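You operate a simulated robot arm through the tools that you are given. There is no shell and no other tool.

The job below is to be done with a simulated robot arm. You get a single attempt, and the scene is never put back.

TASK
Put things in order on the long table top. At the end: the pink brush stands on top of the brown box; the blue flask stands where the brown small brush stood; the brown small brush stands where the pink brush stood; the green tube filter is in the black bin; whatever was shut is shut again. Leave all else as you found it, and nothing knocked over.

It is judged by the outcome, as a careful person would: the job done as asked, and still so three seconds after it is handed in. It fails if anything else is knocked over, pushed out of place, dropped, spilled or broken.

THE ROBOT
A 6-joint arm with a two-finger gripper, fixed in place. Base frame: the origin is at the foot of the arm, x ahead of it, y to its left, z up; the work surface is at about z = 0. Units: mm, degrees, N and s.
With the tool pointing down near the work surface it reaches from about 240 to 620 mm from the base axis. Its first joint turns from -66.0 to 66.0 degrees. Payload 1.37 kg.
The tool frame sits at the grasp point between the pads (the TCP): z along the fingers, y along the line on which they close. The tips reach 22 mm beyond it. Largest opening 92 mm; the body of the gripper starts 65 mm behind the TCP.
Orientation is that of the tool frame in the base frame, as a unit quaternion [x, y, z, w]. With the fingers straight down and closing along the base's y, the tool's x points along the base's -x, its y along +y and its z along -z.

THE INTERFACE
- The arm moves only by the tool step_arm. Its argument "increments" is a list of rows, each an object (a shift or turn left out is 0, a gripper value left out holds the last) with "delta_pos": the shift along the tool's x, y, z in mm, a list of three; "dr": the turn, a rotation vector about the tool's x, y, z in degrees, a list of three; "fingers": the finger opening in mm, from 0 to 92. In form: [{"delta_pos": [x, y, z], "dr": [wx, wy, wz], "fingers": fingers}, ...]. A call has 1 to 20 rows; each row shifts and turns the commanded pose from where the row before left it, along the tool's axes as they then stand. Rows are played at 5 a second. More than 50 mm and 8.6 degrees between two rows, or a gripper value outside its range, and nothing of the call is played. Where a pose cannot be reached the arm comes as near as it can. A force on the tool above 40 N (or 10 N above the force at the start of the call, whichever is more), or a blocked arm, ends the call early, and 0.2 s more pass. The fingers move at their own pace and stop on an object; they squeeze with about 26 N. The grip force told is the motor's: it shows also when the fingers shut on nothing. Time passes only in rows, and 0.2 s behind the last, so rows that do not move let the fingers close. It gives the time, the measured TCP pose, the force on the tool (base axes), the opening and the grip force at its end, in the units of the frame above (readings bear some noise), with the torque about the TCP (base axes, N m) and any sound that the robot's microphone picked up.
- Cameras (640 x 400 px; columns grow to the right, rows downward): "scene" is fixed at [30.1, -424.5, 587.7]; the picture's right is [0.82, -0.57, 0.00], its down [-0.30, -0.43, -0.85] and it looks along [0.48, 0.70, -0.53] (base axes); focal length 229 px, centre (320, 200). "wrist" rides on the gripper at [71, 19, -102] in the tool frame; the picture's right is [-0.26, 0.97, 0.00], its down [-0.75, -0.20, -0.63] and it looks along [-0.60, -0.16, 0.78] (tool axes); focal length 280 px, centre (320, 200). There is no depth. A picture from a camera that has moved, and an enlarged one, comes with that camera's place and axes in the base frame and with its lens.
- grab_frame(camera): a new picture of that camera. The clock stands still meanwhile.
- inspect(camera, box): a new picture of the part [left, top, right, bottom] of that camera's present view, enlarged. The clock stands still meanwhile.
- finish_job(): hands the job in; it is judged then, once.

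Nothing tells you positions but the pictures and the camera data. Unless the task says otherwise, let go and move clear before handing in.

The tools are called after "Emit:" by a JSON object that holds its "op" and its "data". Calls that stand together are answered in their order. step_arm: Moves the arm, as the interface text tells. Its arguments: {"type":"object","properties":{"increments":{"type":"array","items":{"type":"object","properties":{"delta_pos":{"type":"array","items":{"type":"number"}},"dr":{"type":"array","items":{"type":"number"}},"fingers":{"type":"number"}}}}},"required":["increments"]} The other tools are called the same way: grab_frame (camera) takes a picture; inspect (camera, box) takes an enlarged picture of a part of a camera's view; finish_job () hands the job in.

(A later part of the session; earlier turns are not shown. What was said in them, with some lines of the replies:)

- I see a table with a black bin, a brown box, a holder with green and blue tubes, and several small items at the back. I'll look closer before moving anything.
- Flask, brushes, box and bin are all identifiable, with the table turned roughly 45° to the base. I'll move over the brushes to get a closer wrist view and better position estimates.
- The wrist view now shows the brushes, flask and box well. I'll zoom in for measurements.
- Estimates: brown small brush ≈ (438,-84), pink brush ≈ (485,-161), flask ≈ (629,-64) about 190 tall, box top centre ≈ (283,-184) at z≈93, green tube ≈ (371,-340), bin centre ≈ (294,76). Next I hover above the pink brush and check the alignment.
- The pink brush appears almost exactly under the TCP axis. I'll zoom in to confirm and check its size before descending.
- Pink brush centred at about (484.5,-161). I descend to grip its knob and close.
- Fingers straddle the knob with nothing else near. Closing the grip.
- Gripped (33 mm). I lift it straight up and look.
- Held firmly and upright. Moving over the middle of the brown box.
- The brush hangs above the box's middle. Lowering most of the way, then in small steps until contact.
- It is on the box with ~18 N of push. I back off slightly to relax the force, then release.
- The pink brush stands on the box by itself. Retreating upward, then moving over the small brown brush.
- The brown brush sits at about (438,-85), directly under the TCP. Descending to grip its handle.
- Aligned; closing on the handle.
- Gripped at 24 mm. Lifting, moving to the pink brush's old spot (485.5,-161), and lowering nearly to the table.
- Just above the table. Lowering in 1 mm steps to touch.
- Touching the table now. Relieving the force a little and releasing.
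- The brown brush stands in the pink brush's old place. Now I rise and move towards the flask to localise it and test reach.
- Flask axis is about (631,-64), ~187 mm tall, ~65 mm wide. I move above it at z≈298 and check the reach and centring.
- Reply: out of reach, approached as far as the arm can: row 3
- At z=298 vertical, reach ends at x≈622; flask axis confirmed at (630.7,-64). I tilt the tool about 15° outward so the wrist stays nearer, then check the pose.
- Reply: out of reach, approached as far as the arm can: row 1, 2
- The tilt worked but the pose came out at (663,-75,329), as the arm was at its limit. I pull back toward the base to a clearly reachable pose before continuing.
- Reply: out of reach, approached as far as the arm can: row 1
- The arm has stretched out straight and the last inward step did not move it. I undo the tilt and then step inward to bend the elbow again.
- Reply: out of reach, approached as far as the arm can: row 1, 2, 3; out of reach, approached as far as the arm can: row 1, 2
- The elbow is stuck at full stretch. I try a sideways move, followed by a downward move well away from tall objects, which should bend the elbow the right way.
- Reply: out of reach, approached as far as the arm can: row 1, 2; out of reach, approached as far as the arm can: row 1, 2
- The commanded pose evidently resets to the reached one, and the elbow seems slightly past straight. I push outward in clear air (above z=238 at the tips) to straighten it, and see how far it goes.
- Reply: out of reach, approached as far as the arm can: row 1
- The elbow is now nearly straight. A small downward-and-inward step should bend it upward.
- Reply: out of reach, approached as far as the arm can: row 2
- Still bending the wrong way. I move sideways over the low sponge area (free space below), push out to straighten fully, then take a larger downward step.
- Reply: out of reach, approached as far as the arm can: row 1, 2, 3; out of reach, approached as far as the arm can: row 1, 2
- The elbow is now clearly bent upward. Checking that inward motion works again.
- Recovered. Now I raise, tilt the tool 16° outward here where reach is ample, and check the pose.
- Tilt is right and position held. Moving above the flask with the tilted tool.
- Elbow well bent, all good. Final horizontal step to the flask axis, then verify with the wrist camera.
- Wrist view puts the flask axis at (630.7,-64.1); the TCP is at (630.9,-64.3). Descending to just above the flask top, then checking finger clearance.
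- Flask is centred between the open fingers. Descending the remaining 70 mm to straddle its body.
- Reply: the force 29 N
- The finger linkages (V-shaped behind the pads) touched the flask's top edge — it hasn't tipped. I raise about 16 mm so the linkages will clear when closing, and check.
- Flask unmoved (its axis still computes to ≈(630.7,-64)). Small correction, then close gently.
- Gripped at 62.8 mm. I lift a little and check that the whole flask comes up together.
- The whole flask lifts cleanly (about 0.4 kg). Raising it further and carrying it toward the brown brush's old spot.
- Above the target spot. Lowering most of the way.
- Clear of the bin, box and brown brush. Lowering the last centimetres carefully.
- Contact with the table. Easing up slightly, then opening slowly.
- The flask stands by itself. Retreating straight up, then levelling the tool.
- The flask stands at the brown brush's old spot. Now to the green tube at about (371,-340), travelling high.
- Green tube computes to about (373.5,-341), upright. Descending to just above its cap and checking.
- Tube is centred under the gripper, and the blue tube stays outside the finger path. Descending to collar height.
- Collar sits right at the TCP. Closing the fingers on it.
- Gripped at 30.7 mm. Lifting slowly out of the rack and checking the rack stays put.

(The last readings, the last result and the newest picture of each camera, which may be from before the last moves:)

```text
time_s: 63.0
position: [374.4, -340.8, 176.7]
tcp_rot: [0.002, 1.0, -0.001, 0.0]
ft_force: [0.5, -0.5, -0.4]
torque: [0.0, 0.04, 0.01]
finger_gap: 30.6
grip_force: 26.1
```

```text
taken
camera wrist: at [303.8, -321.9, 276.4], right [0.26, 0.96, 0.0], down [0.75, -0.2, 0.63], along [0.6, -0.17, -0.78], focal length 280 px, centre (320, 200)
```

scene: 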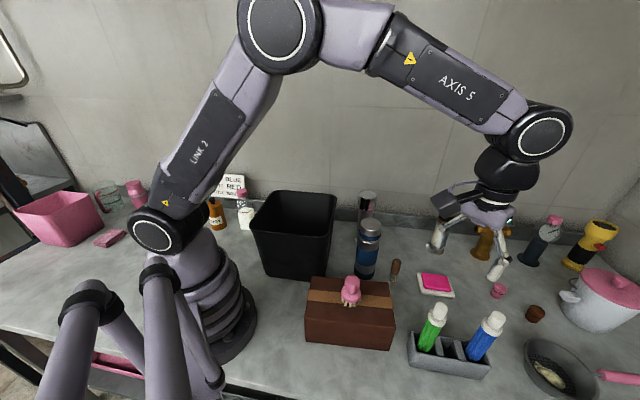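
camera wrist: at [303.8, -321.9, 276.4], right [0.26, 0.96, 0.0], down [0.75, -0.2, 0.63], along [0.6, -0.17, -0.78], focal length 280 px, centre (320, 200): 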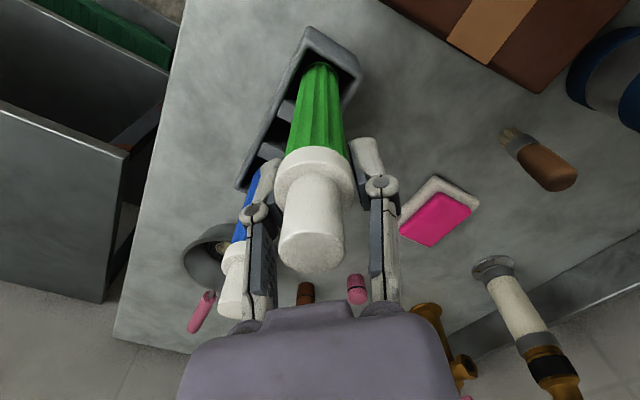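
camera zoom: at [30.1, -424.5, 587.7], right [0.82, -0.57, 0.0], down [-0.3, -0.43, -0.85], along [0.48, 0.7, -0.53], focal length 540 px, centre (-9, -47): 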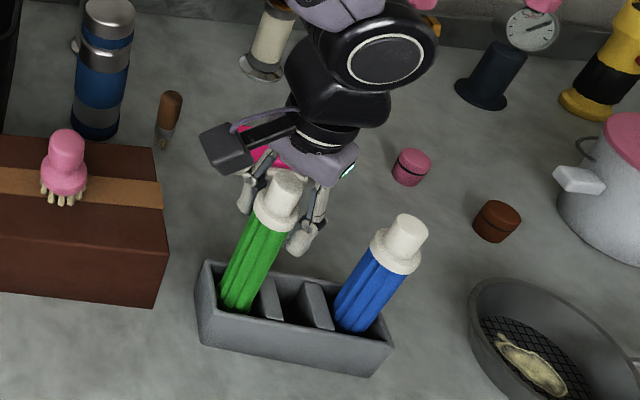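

Tube slides out and the rack stays. Lifting straight up to clear the bin height.

Emit:
{"op": "step_arm", "data": {"increments": [{"delta_pos": [0, 0, -20]}, {"delta_pos": [0, 0, -30]}, {"delta_pos": [0, 0, -40]}, {"delta_pos": [0, 0, -40]}, {"delta_pos": [0, 0, -40]}, {"delta_pos": [0, 0, -40]}, {"delta_pos": [0, 0, 0]}]}}

Emit:
{"op": "grab_frame", "data": {"camera": "scene"}}

Emit:
{"op": "grab_frame", "data": {"camera": "wrist"}}

```text
time_s: 64.6
position: [373.1, -341.6, 389.3]
tcp_rot: [0.001, 1.0, -0.001, 0.001]
ft_force: [0.2, 0.3, -0.1]
torque: [0.0, -0.03, 0.02]
finger_gap: 30.7
grip_force: 26.4
```

```text
taken
```

scene: 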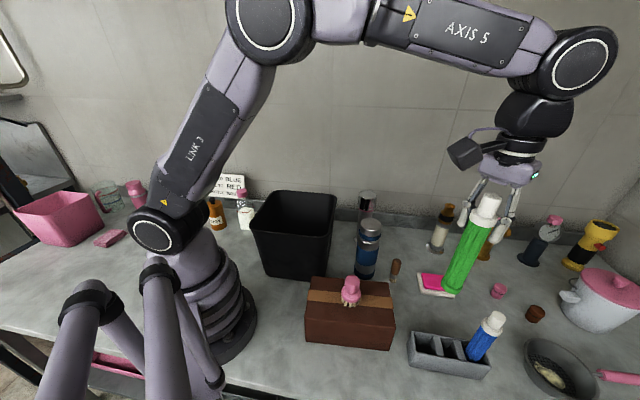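

```text
taken
camera wrist: at [302.9, -321.7, 489.7], right [0.26, 0.96, 0.0], down [0.75, -0.2, 0.63], along [0.6, -0.17, -0.78], focal length 280 px, centre (320, 200)
```

wrist: 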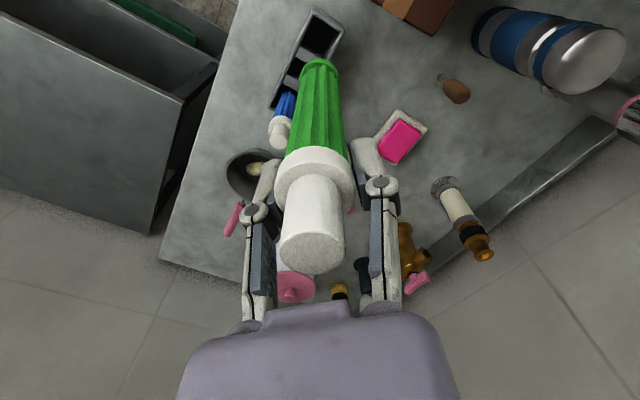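

Tube is well above everything. Carrying it over to the bin centre at about (294,76).

Emit:
{"op": "step_arm", "data": {"increments": [{"delta_pos": [7.9, 30, 0]}, {"delta_pos": [7.9, 41.8, 0]}, {"delta_pos": [7.9, 41.8, 0]}, {"delta_pos": [7.9, 41.8, 0]}, {"delta_pos": [7.9, 41.8, 0]}, {"delta_pos": [7.9, 41.8, 0]}, {"delta_pos": [7.9, 41.8, 0]}, {"delta_pos": [7.9, 41.8, 0]}, {"delta_pos": [7.9, 41.8, 0]}, {"delta_pos": [7.9, 41.8, 0]}, {"delta_pos": [0, 11.8, 0]}, {"delta_pos": [0, 0, 0]}]}}

Emit:
{"op": "grab_frame", "data": {"camera": "scene"}}

Emit:
{"op": "grab_frame", "data": {"camera": "wrist"}}

```text
time_s: 67.2
position: [296.0, 78.0, 386.5]
tcp_rot: [0.0, 1.0, -0.001, 0.001]
ft_force: [1.1, 0.0, 1.1]
torque: [0.0, 0.01, 0.02]
finger_gap: 30.7
grip_force: 26.0
```

```text
taken
```

scene: 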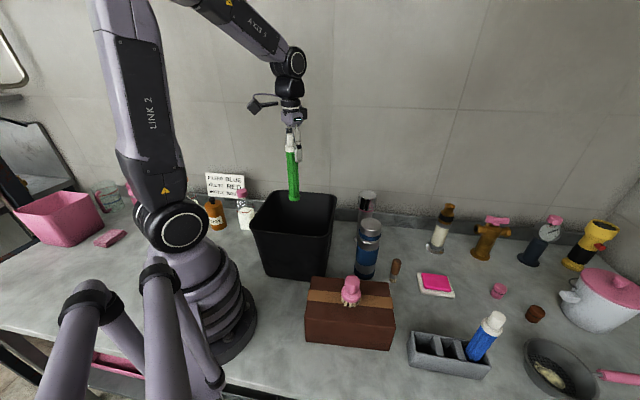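

```text
taken
camera wrist: at [225.4, 97.0, 486.7], right [0.26, 0.96, 0.0], down [0.75, -0.2, 0.63], along [0.6, -0.17, -0.78], focal length 280 px, centre (320, 200)
```

wrist: 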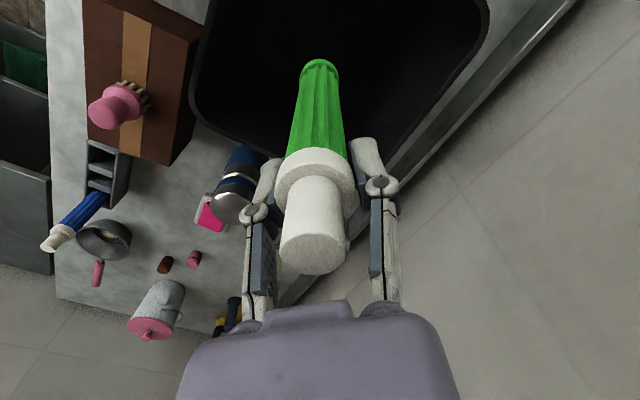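

Directly above the bin. Lowering the tube into it, with a small centring shift.

Emit:
{"op": "step_arm", "data": {"increments": [{"delta_pos": [4, 5, 25]}, {"delta_pos": [0, 0, 35]}, {"delta_pos": [0, 0, 35]}, {"delta_pos": [0, 0, 35]}, {"delta_pos": [0, 0, 0]}]}}

Emit:
{"op": "grab_frame", "data": {"camera": "scene"}}

Emit:
{"op": "grab_frame", "data": {"camera": "wrist"}}

```text
time_s: 68.4
position: [292.7, 83.1, 255.7]
tcp_rot: [0.0, 1.0, -0.001, 0.001]
ft_force: [0.2, -0.1, 0.0]
torque: [0.0, 0.0, -0.01]
finger_gap: 30.6
grip_force: 26.2
```

```text
taken
```

scene: 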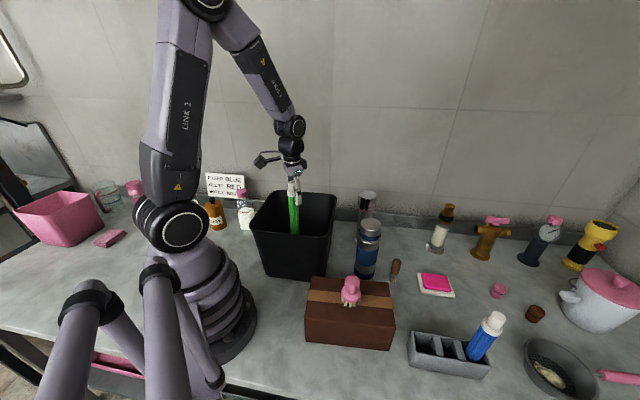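

```text
taken
camera wrist: at [221.9, 101.9, 355.2], right [0.26, 0.96, 0.0], down [0.75, -0.2, 0.63], along [0.6, -0.17, -0.78], focal length 280 px, centre (320, 200)
```

wrist: 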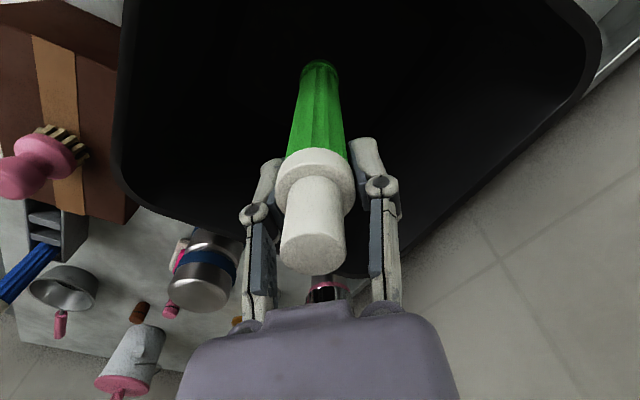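

The tube is inside the bin mouth with room on all sides. Lowering further toward the floor.

Emit:
{"op": "step_arm", "data": {"increments": [{"delta_pos": [0, 0, 30]}, {"delta_pos": [0, 0, 30]}, {"delta_pos": [0, 0, 25]}, {"delta_pos": [0, 0, 8]}, {"delta_pos": [0, 0, 4]}, {"delta_pos": [0, 0, 0]}]}}

Emit:
{"op": "grab_frame", "data": {"camera": "scene"}}

Emit:
{"op": "grab_frame", "data": {"camera": "wrist"}}

```text
time_s: 69.8
position: [292.6, 81.6, 156.8]
tcp_rot: [0.001, 1.0, -0.001, 0.001]
ft_force: [-0.5, -0.4, -0.3]
torque: [0.0, -0.02, -0.02]
finger_gap: 30.8
grip_force: 26.0
```

```text
taken
```

scene: 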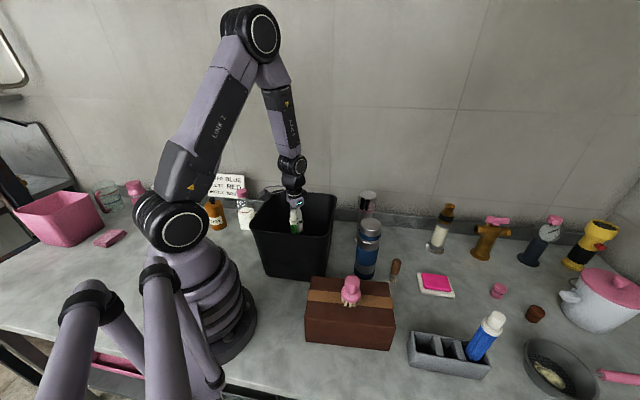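

```text
taken
camera wrist: at [221.5, 101.1, 258.0], right [0.26, 0.96, 0.0], down [0.75, -0.2, 0.63], along [0.6, -0.17, -0.78], focal length 280 px, centre (320, 200)
```

wrist: 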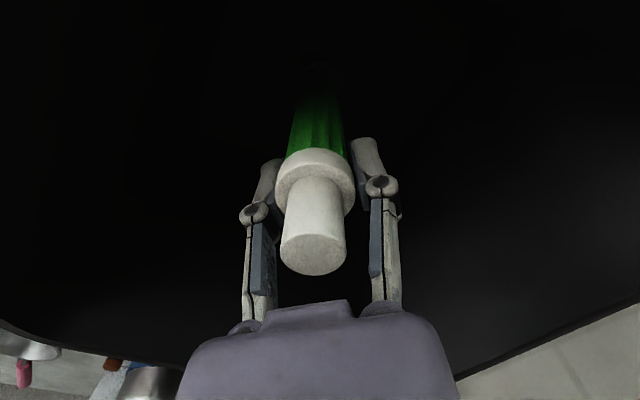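

Emit:
{"op": "step_arm", "data": {"increments": [{"delta_pos": [0, 0, 2]}, {"delta_pos": [0, 0, 2]}, {"delta_pos": [0, 0, 2]}, {"delta_pos": [0, 0, 0]}]}}

```text
time_s: 70.8
position: [292.8, 82.2, 153.0]
tcp_rot: [0.001, 1.0, -0.002, 0.0]
ft_force: [0.4, -1.1, 0.2]
torque: [0.01, 0.0, -0.03]
finger_gap: 30.7
grip_force: 26.1
```

Emit:
{"op": "step_arm", "data": {"increments": [{"delta_pos": [0, 0, 1.5]}, {"delta_pos": [0, 0, 1.5]}, {"delta_pos": [0, 0, 1.5]}, {"delta_pos": [0, 0, 0]}]}}

```text
time_s: 71.8
position: [292.6, 82.1, 147.6]
tcp_rot: [0.0, 1.0, -0.001, 0.0]
ft_force: [-0.1, 0.5, -1.4]
torque: [0.0, 0.02, 0.01]
finger_gap: 30.7
grip_force: 26.2
```

Emit:
{"op": "step_arm", "data": {"increments": [{"delta_pos": [0, 0, 1.2]}, {"delta_pos": [0, 0, 1.2]}, {"delta_pos": [0, 0, 0]}]}}

```text
time_s: 72.6
position: [293.0, 81.7, 144.7]
tcp_rot: [0.001, 1.0, 0.0, 0.0]
ft_force: [-0.1, 0.4, 0.6]
torque: [-0.02, -0.03, -0.02]
finger_gap: 30.8
grip_force: 26.2
```

Emit:
{"op": "step_arm", "data": {"increments": [{"delta_pos": [0, 0, 1.2]}, {"delta_pos": [0, 0, 1.2]}, {"delta_pos": [0, 0, 1.2]}, {"delta_pos": [0, 0, 0]}]}}

```text
time_s: 73.6
position: [292.7, 81.8, 142.2]
tcp_rot: [0.002, 1.0, -0.001, 0.002]
ft_force: [0.4, 0.4, 17.8]
torque: [0.05, 0.0, 0.0]
finger_gap: 30.3
grip_force: 26.1
```

Bottom of the tube is on the bin floor. Easing off and releasing.

Emit:
{"op": "step_arm", "data": {"increments": [{"delta_pos": [0, 0, -0.9]}, {"delta_pos": [0, 0, 0]}, {"fingers": 35}, {"fingers": 40}, {"fingers": 48}, {"fingers": 58}, {"fingers": 65}, {"fingers": 65}]}}

Emit:
{"op": "grab_frame", "data": {"camera": "wrist"}}

Emit:
{"op": "inspect", "data": {"camera": "scene", "box": [230, 150, 370, 290]}}

```text
time_s: 75.4
position: [292.9, 81.3, 141.9]
tcp_rot: [0.0, 1.0, -0.001, 0.001]
ft_force: [-0.4, 0.0, -0.1]
torque: [0.01, -0.08, -0.03]
finger_gap: 65.1
grip_force: 0.0
```

```text
taken
camera wrist: at [221.5, 100.4, 242.3], right [0.26, 0.96, 0.0], down [0.75, -0.2, 0.63], along [0.6, -0.17, -0.78], focal length 280 px, centre (320, 200)
```

wrist: 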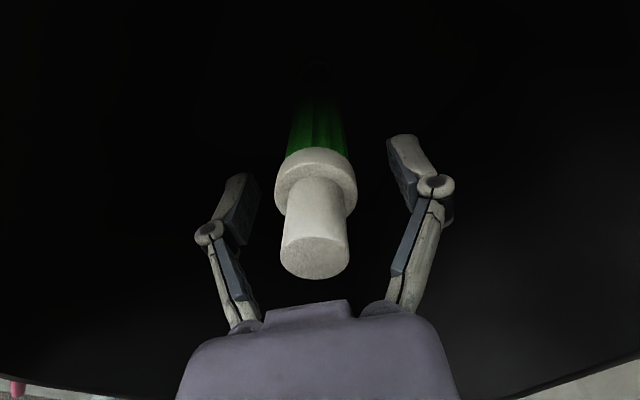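

```text
2.86 times, centred on (300, 220) of scene
camera zoom: at [30.1, -424.5, 587.7], right [0.82, -0.57, 0.0], down [-0.3, -0.43, -0.85], along [0.48, 0.7, -0.53], focal length 655 px, centre (377, 143)
```

zoom: 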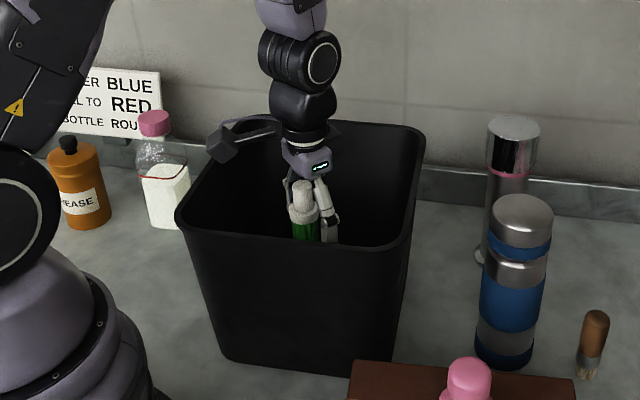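

The tube stands in the bin, free of the fingers. Retreating straight up and clear, then a full review.

Emit:
{"op": "step_arm", "data": {"increments": [{"delta_pos": [0, 0, -15]}, {"delta_pos": [0, 0, -30]}, {"delta_pos": [0, 0, -40]}, {"delta_pos": [0, 0, -45]}, {"delta_pos": [0, 0, -45]}, {"delta_pos": [0, 0, -45]}, {"delta_pos": [0, 0, -40]}, {"delta_pos": [0, 0, 0]}]}}

Emit:
{"op": "grab_frame", "data": {"camera": "scene"}}

Emit:
{"op": "grab_frame", "data": {"camera": "wrist"}}

Emit:
{"op": "inspect", "data": {"camera": "scene", "box": [240, 170, 460, 350]}}

Emit:
{"op": "inspect", "data": {"camera": "scene", "box": [400, 190, 640, 400]}}

```text
time_s: 77.2
position: [290.8, 84.6, 405.0]
tcp_rot: [0.002, 1.0, -0.001, 0.001]
ft_force: [0.9, 0.2, 0.3]
torque: [-0.02, 0.0, 0.0]
finger_gap: 65.0
grip_force: 0.1
```

```text
taken
```

scene: 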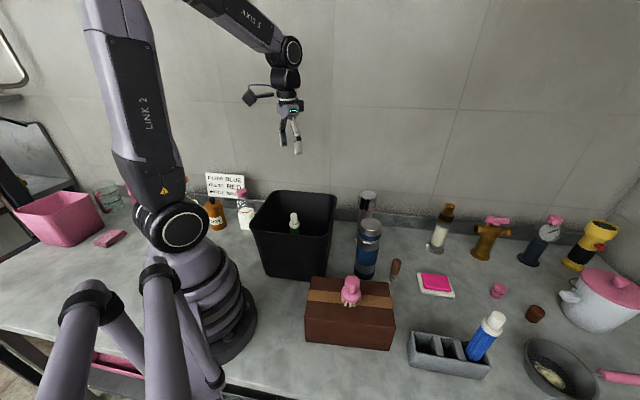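

```text
taken
camera wrist: at [219.5, 102.9, 504.7], right [0.26, 0.96, 0.0], down [0.75, -0.2, 0.63], along [0.6, -0.17, -0.78], focal length 280 px, centre (320, 200)
```

wrist: 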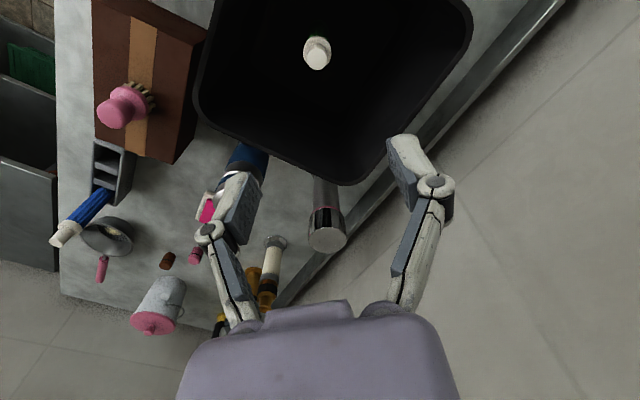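

```text
2.22 times, centred on (350, 260) of scene
camera zoom: at [30.1, -424.5, 587.7], right [0.82, -0.57, 0.0], down [-0.3, -0.43, -0.85], along [0.48, 0.7, -0.53], focal length 510 px, centre (253, 67)
```

zoom: 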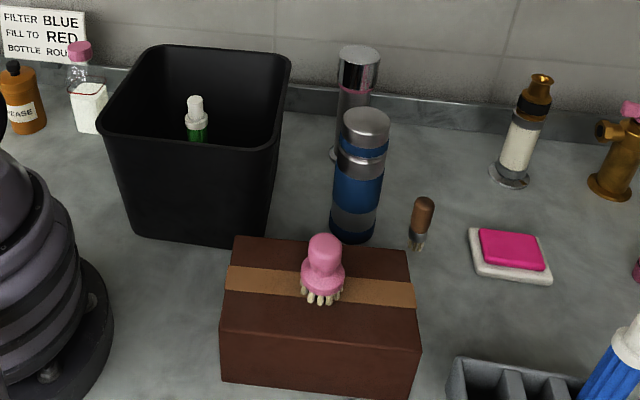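

```text
1.90 times, centred on (520, 295) of scene
camera zoom: at [30.1, -424.5, 587.7], right [0.82, -0.57, 0.0], down [-0.3, -0.43, -0.85], along [0.48, 0.7, -0.53], focal length 437 px, centre (-61, 19)
```

zoom: 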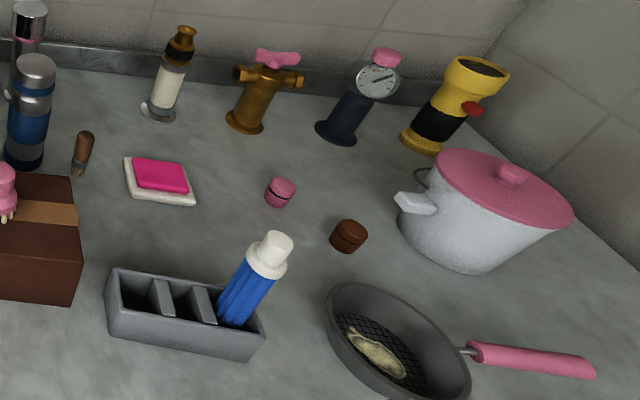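

Everything is in place:
- The pink brush stands on the brown box.
- The flask stands where the small brown brush was.
- The small brown brush stands where the pink brush was.
- The green tube is inside the black bin.

The rack, blue tube and other items look unmoved. Nothing was opened along the way. The gripper is empty and well clear, so I'm handing in.

Emit:
{"op": "finish_job", "data": {}}

```text
The job is handed in.
```

The job is handed in, and everything you asked for is in place. In the last camera check before handing in, nothing had been knocked over or pushed out of place.

- **Pink brush:** it stands on top of the brown box, near the middle.
- **Blue flask:** it stands where the brown small brush was, at about (438, -87), within a few millimetres of the old spot.
- **Brown small brush:** it stands where the pink brush was, at about (487, -162), also within a few millimetres.
- **Green tube filter:** it stands upright on the floor of the black bin.
- **Shut things:** nothing was opened, so nothing needed shutting again.

**Flask contact:** on the first try at the flask, the gripper's linkages pressed on its top edge with about 28 N. The pictures showed it had not moved or tipped, so I raised the gripper slightly and gripped it near the cap.

**Arm at full reach:** before that, the arm stretched out straight at its limit and would not bend back inward. I worked it free over clear space without touching anything.
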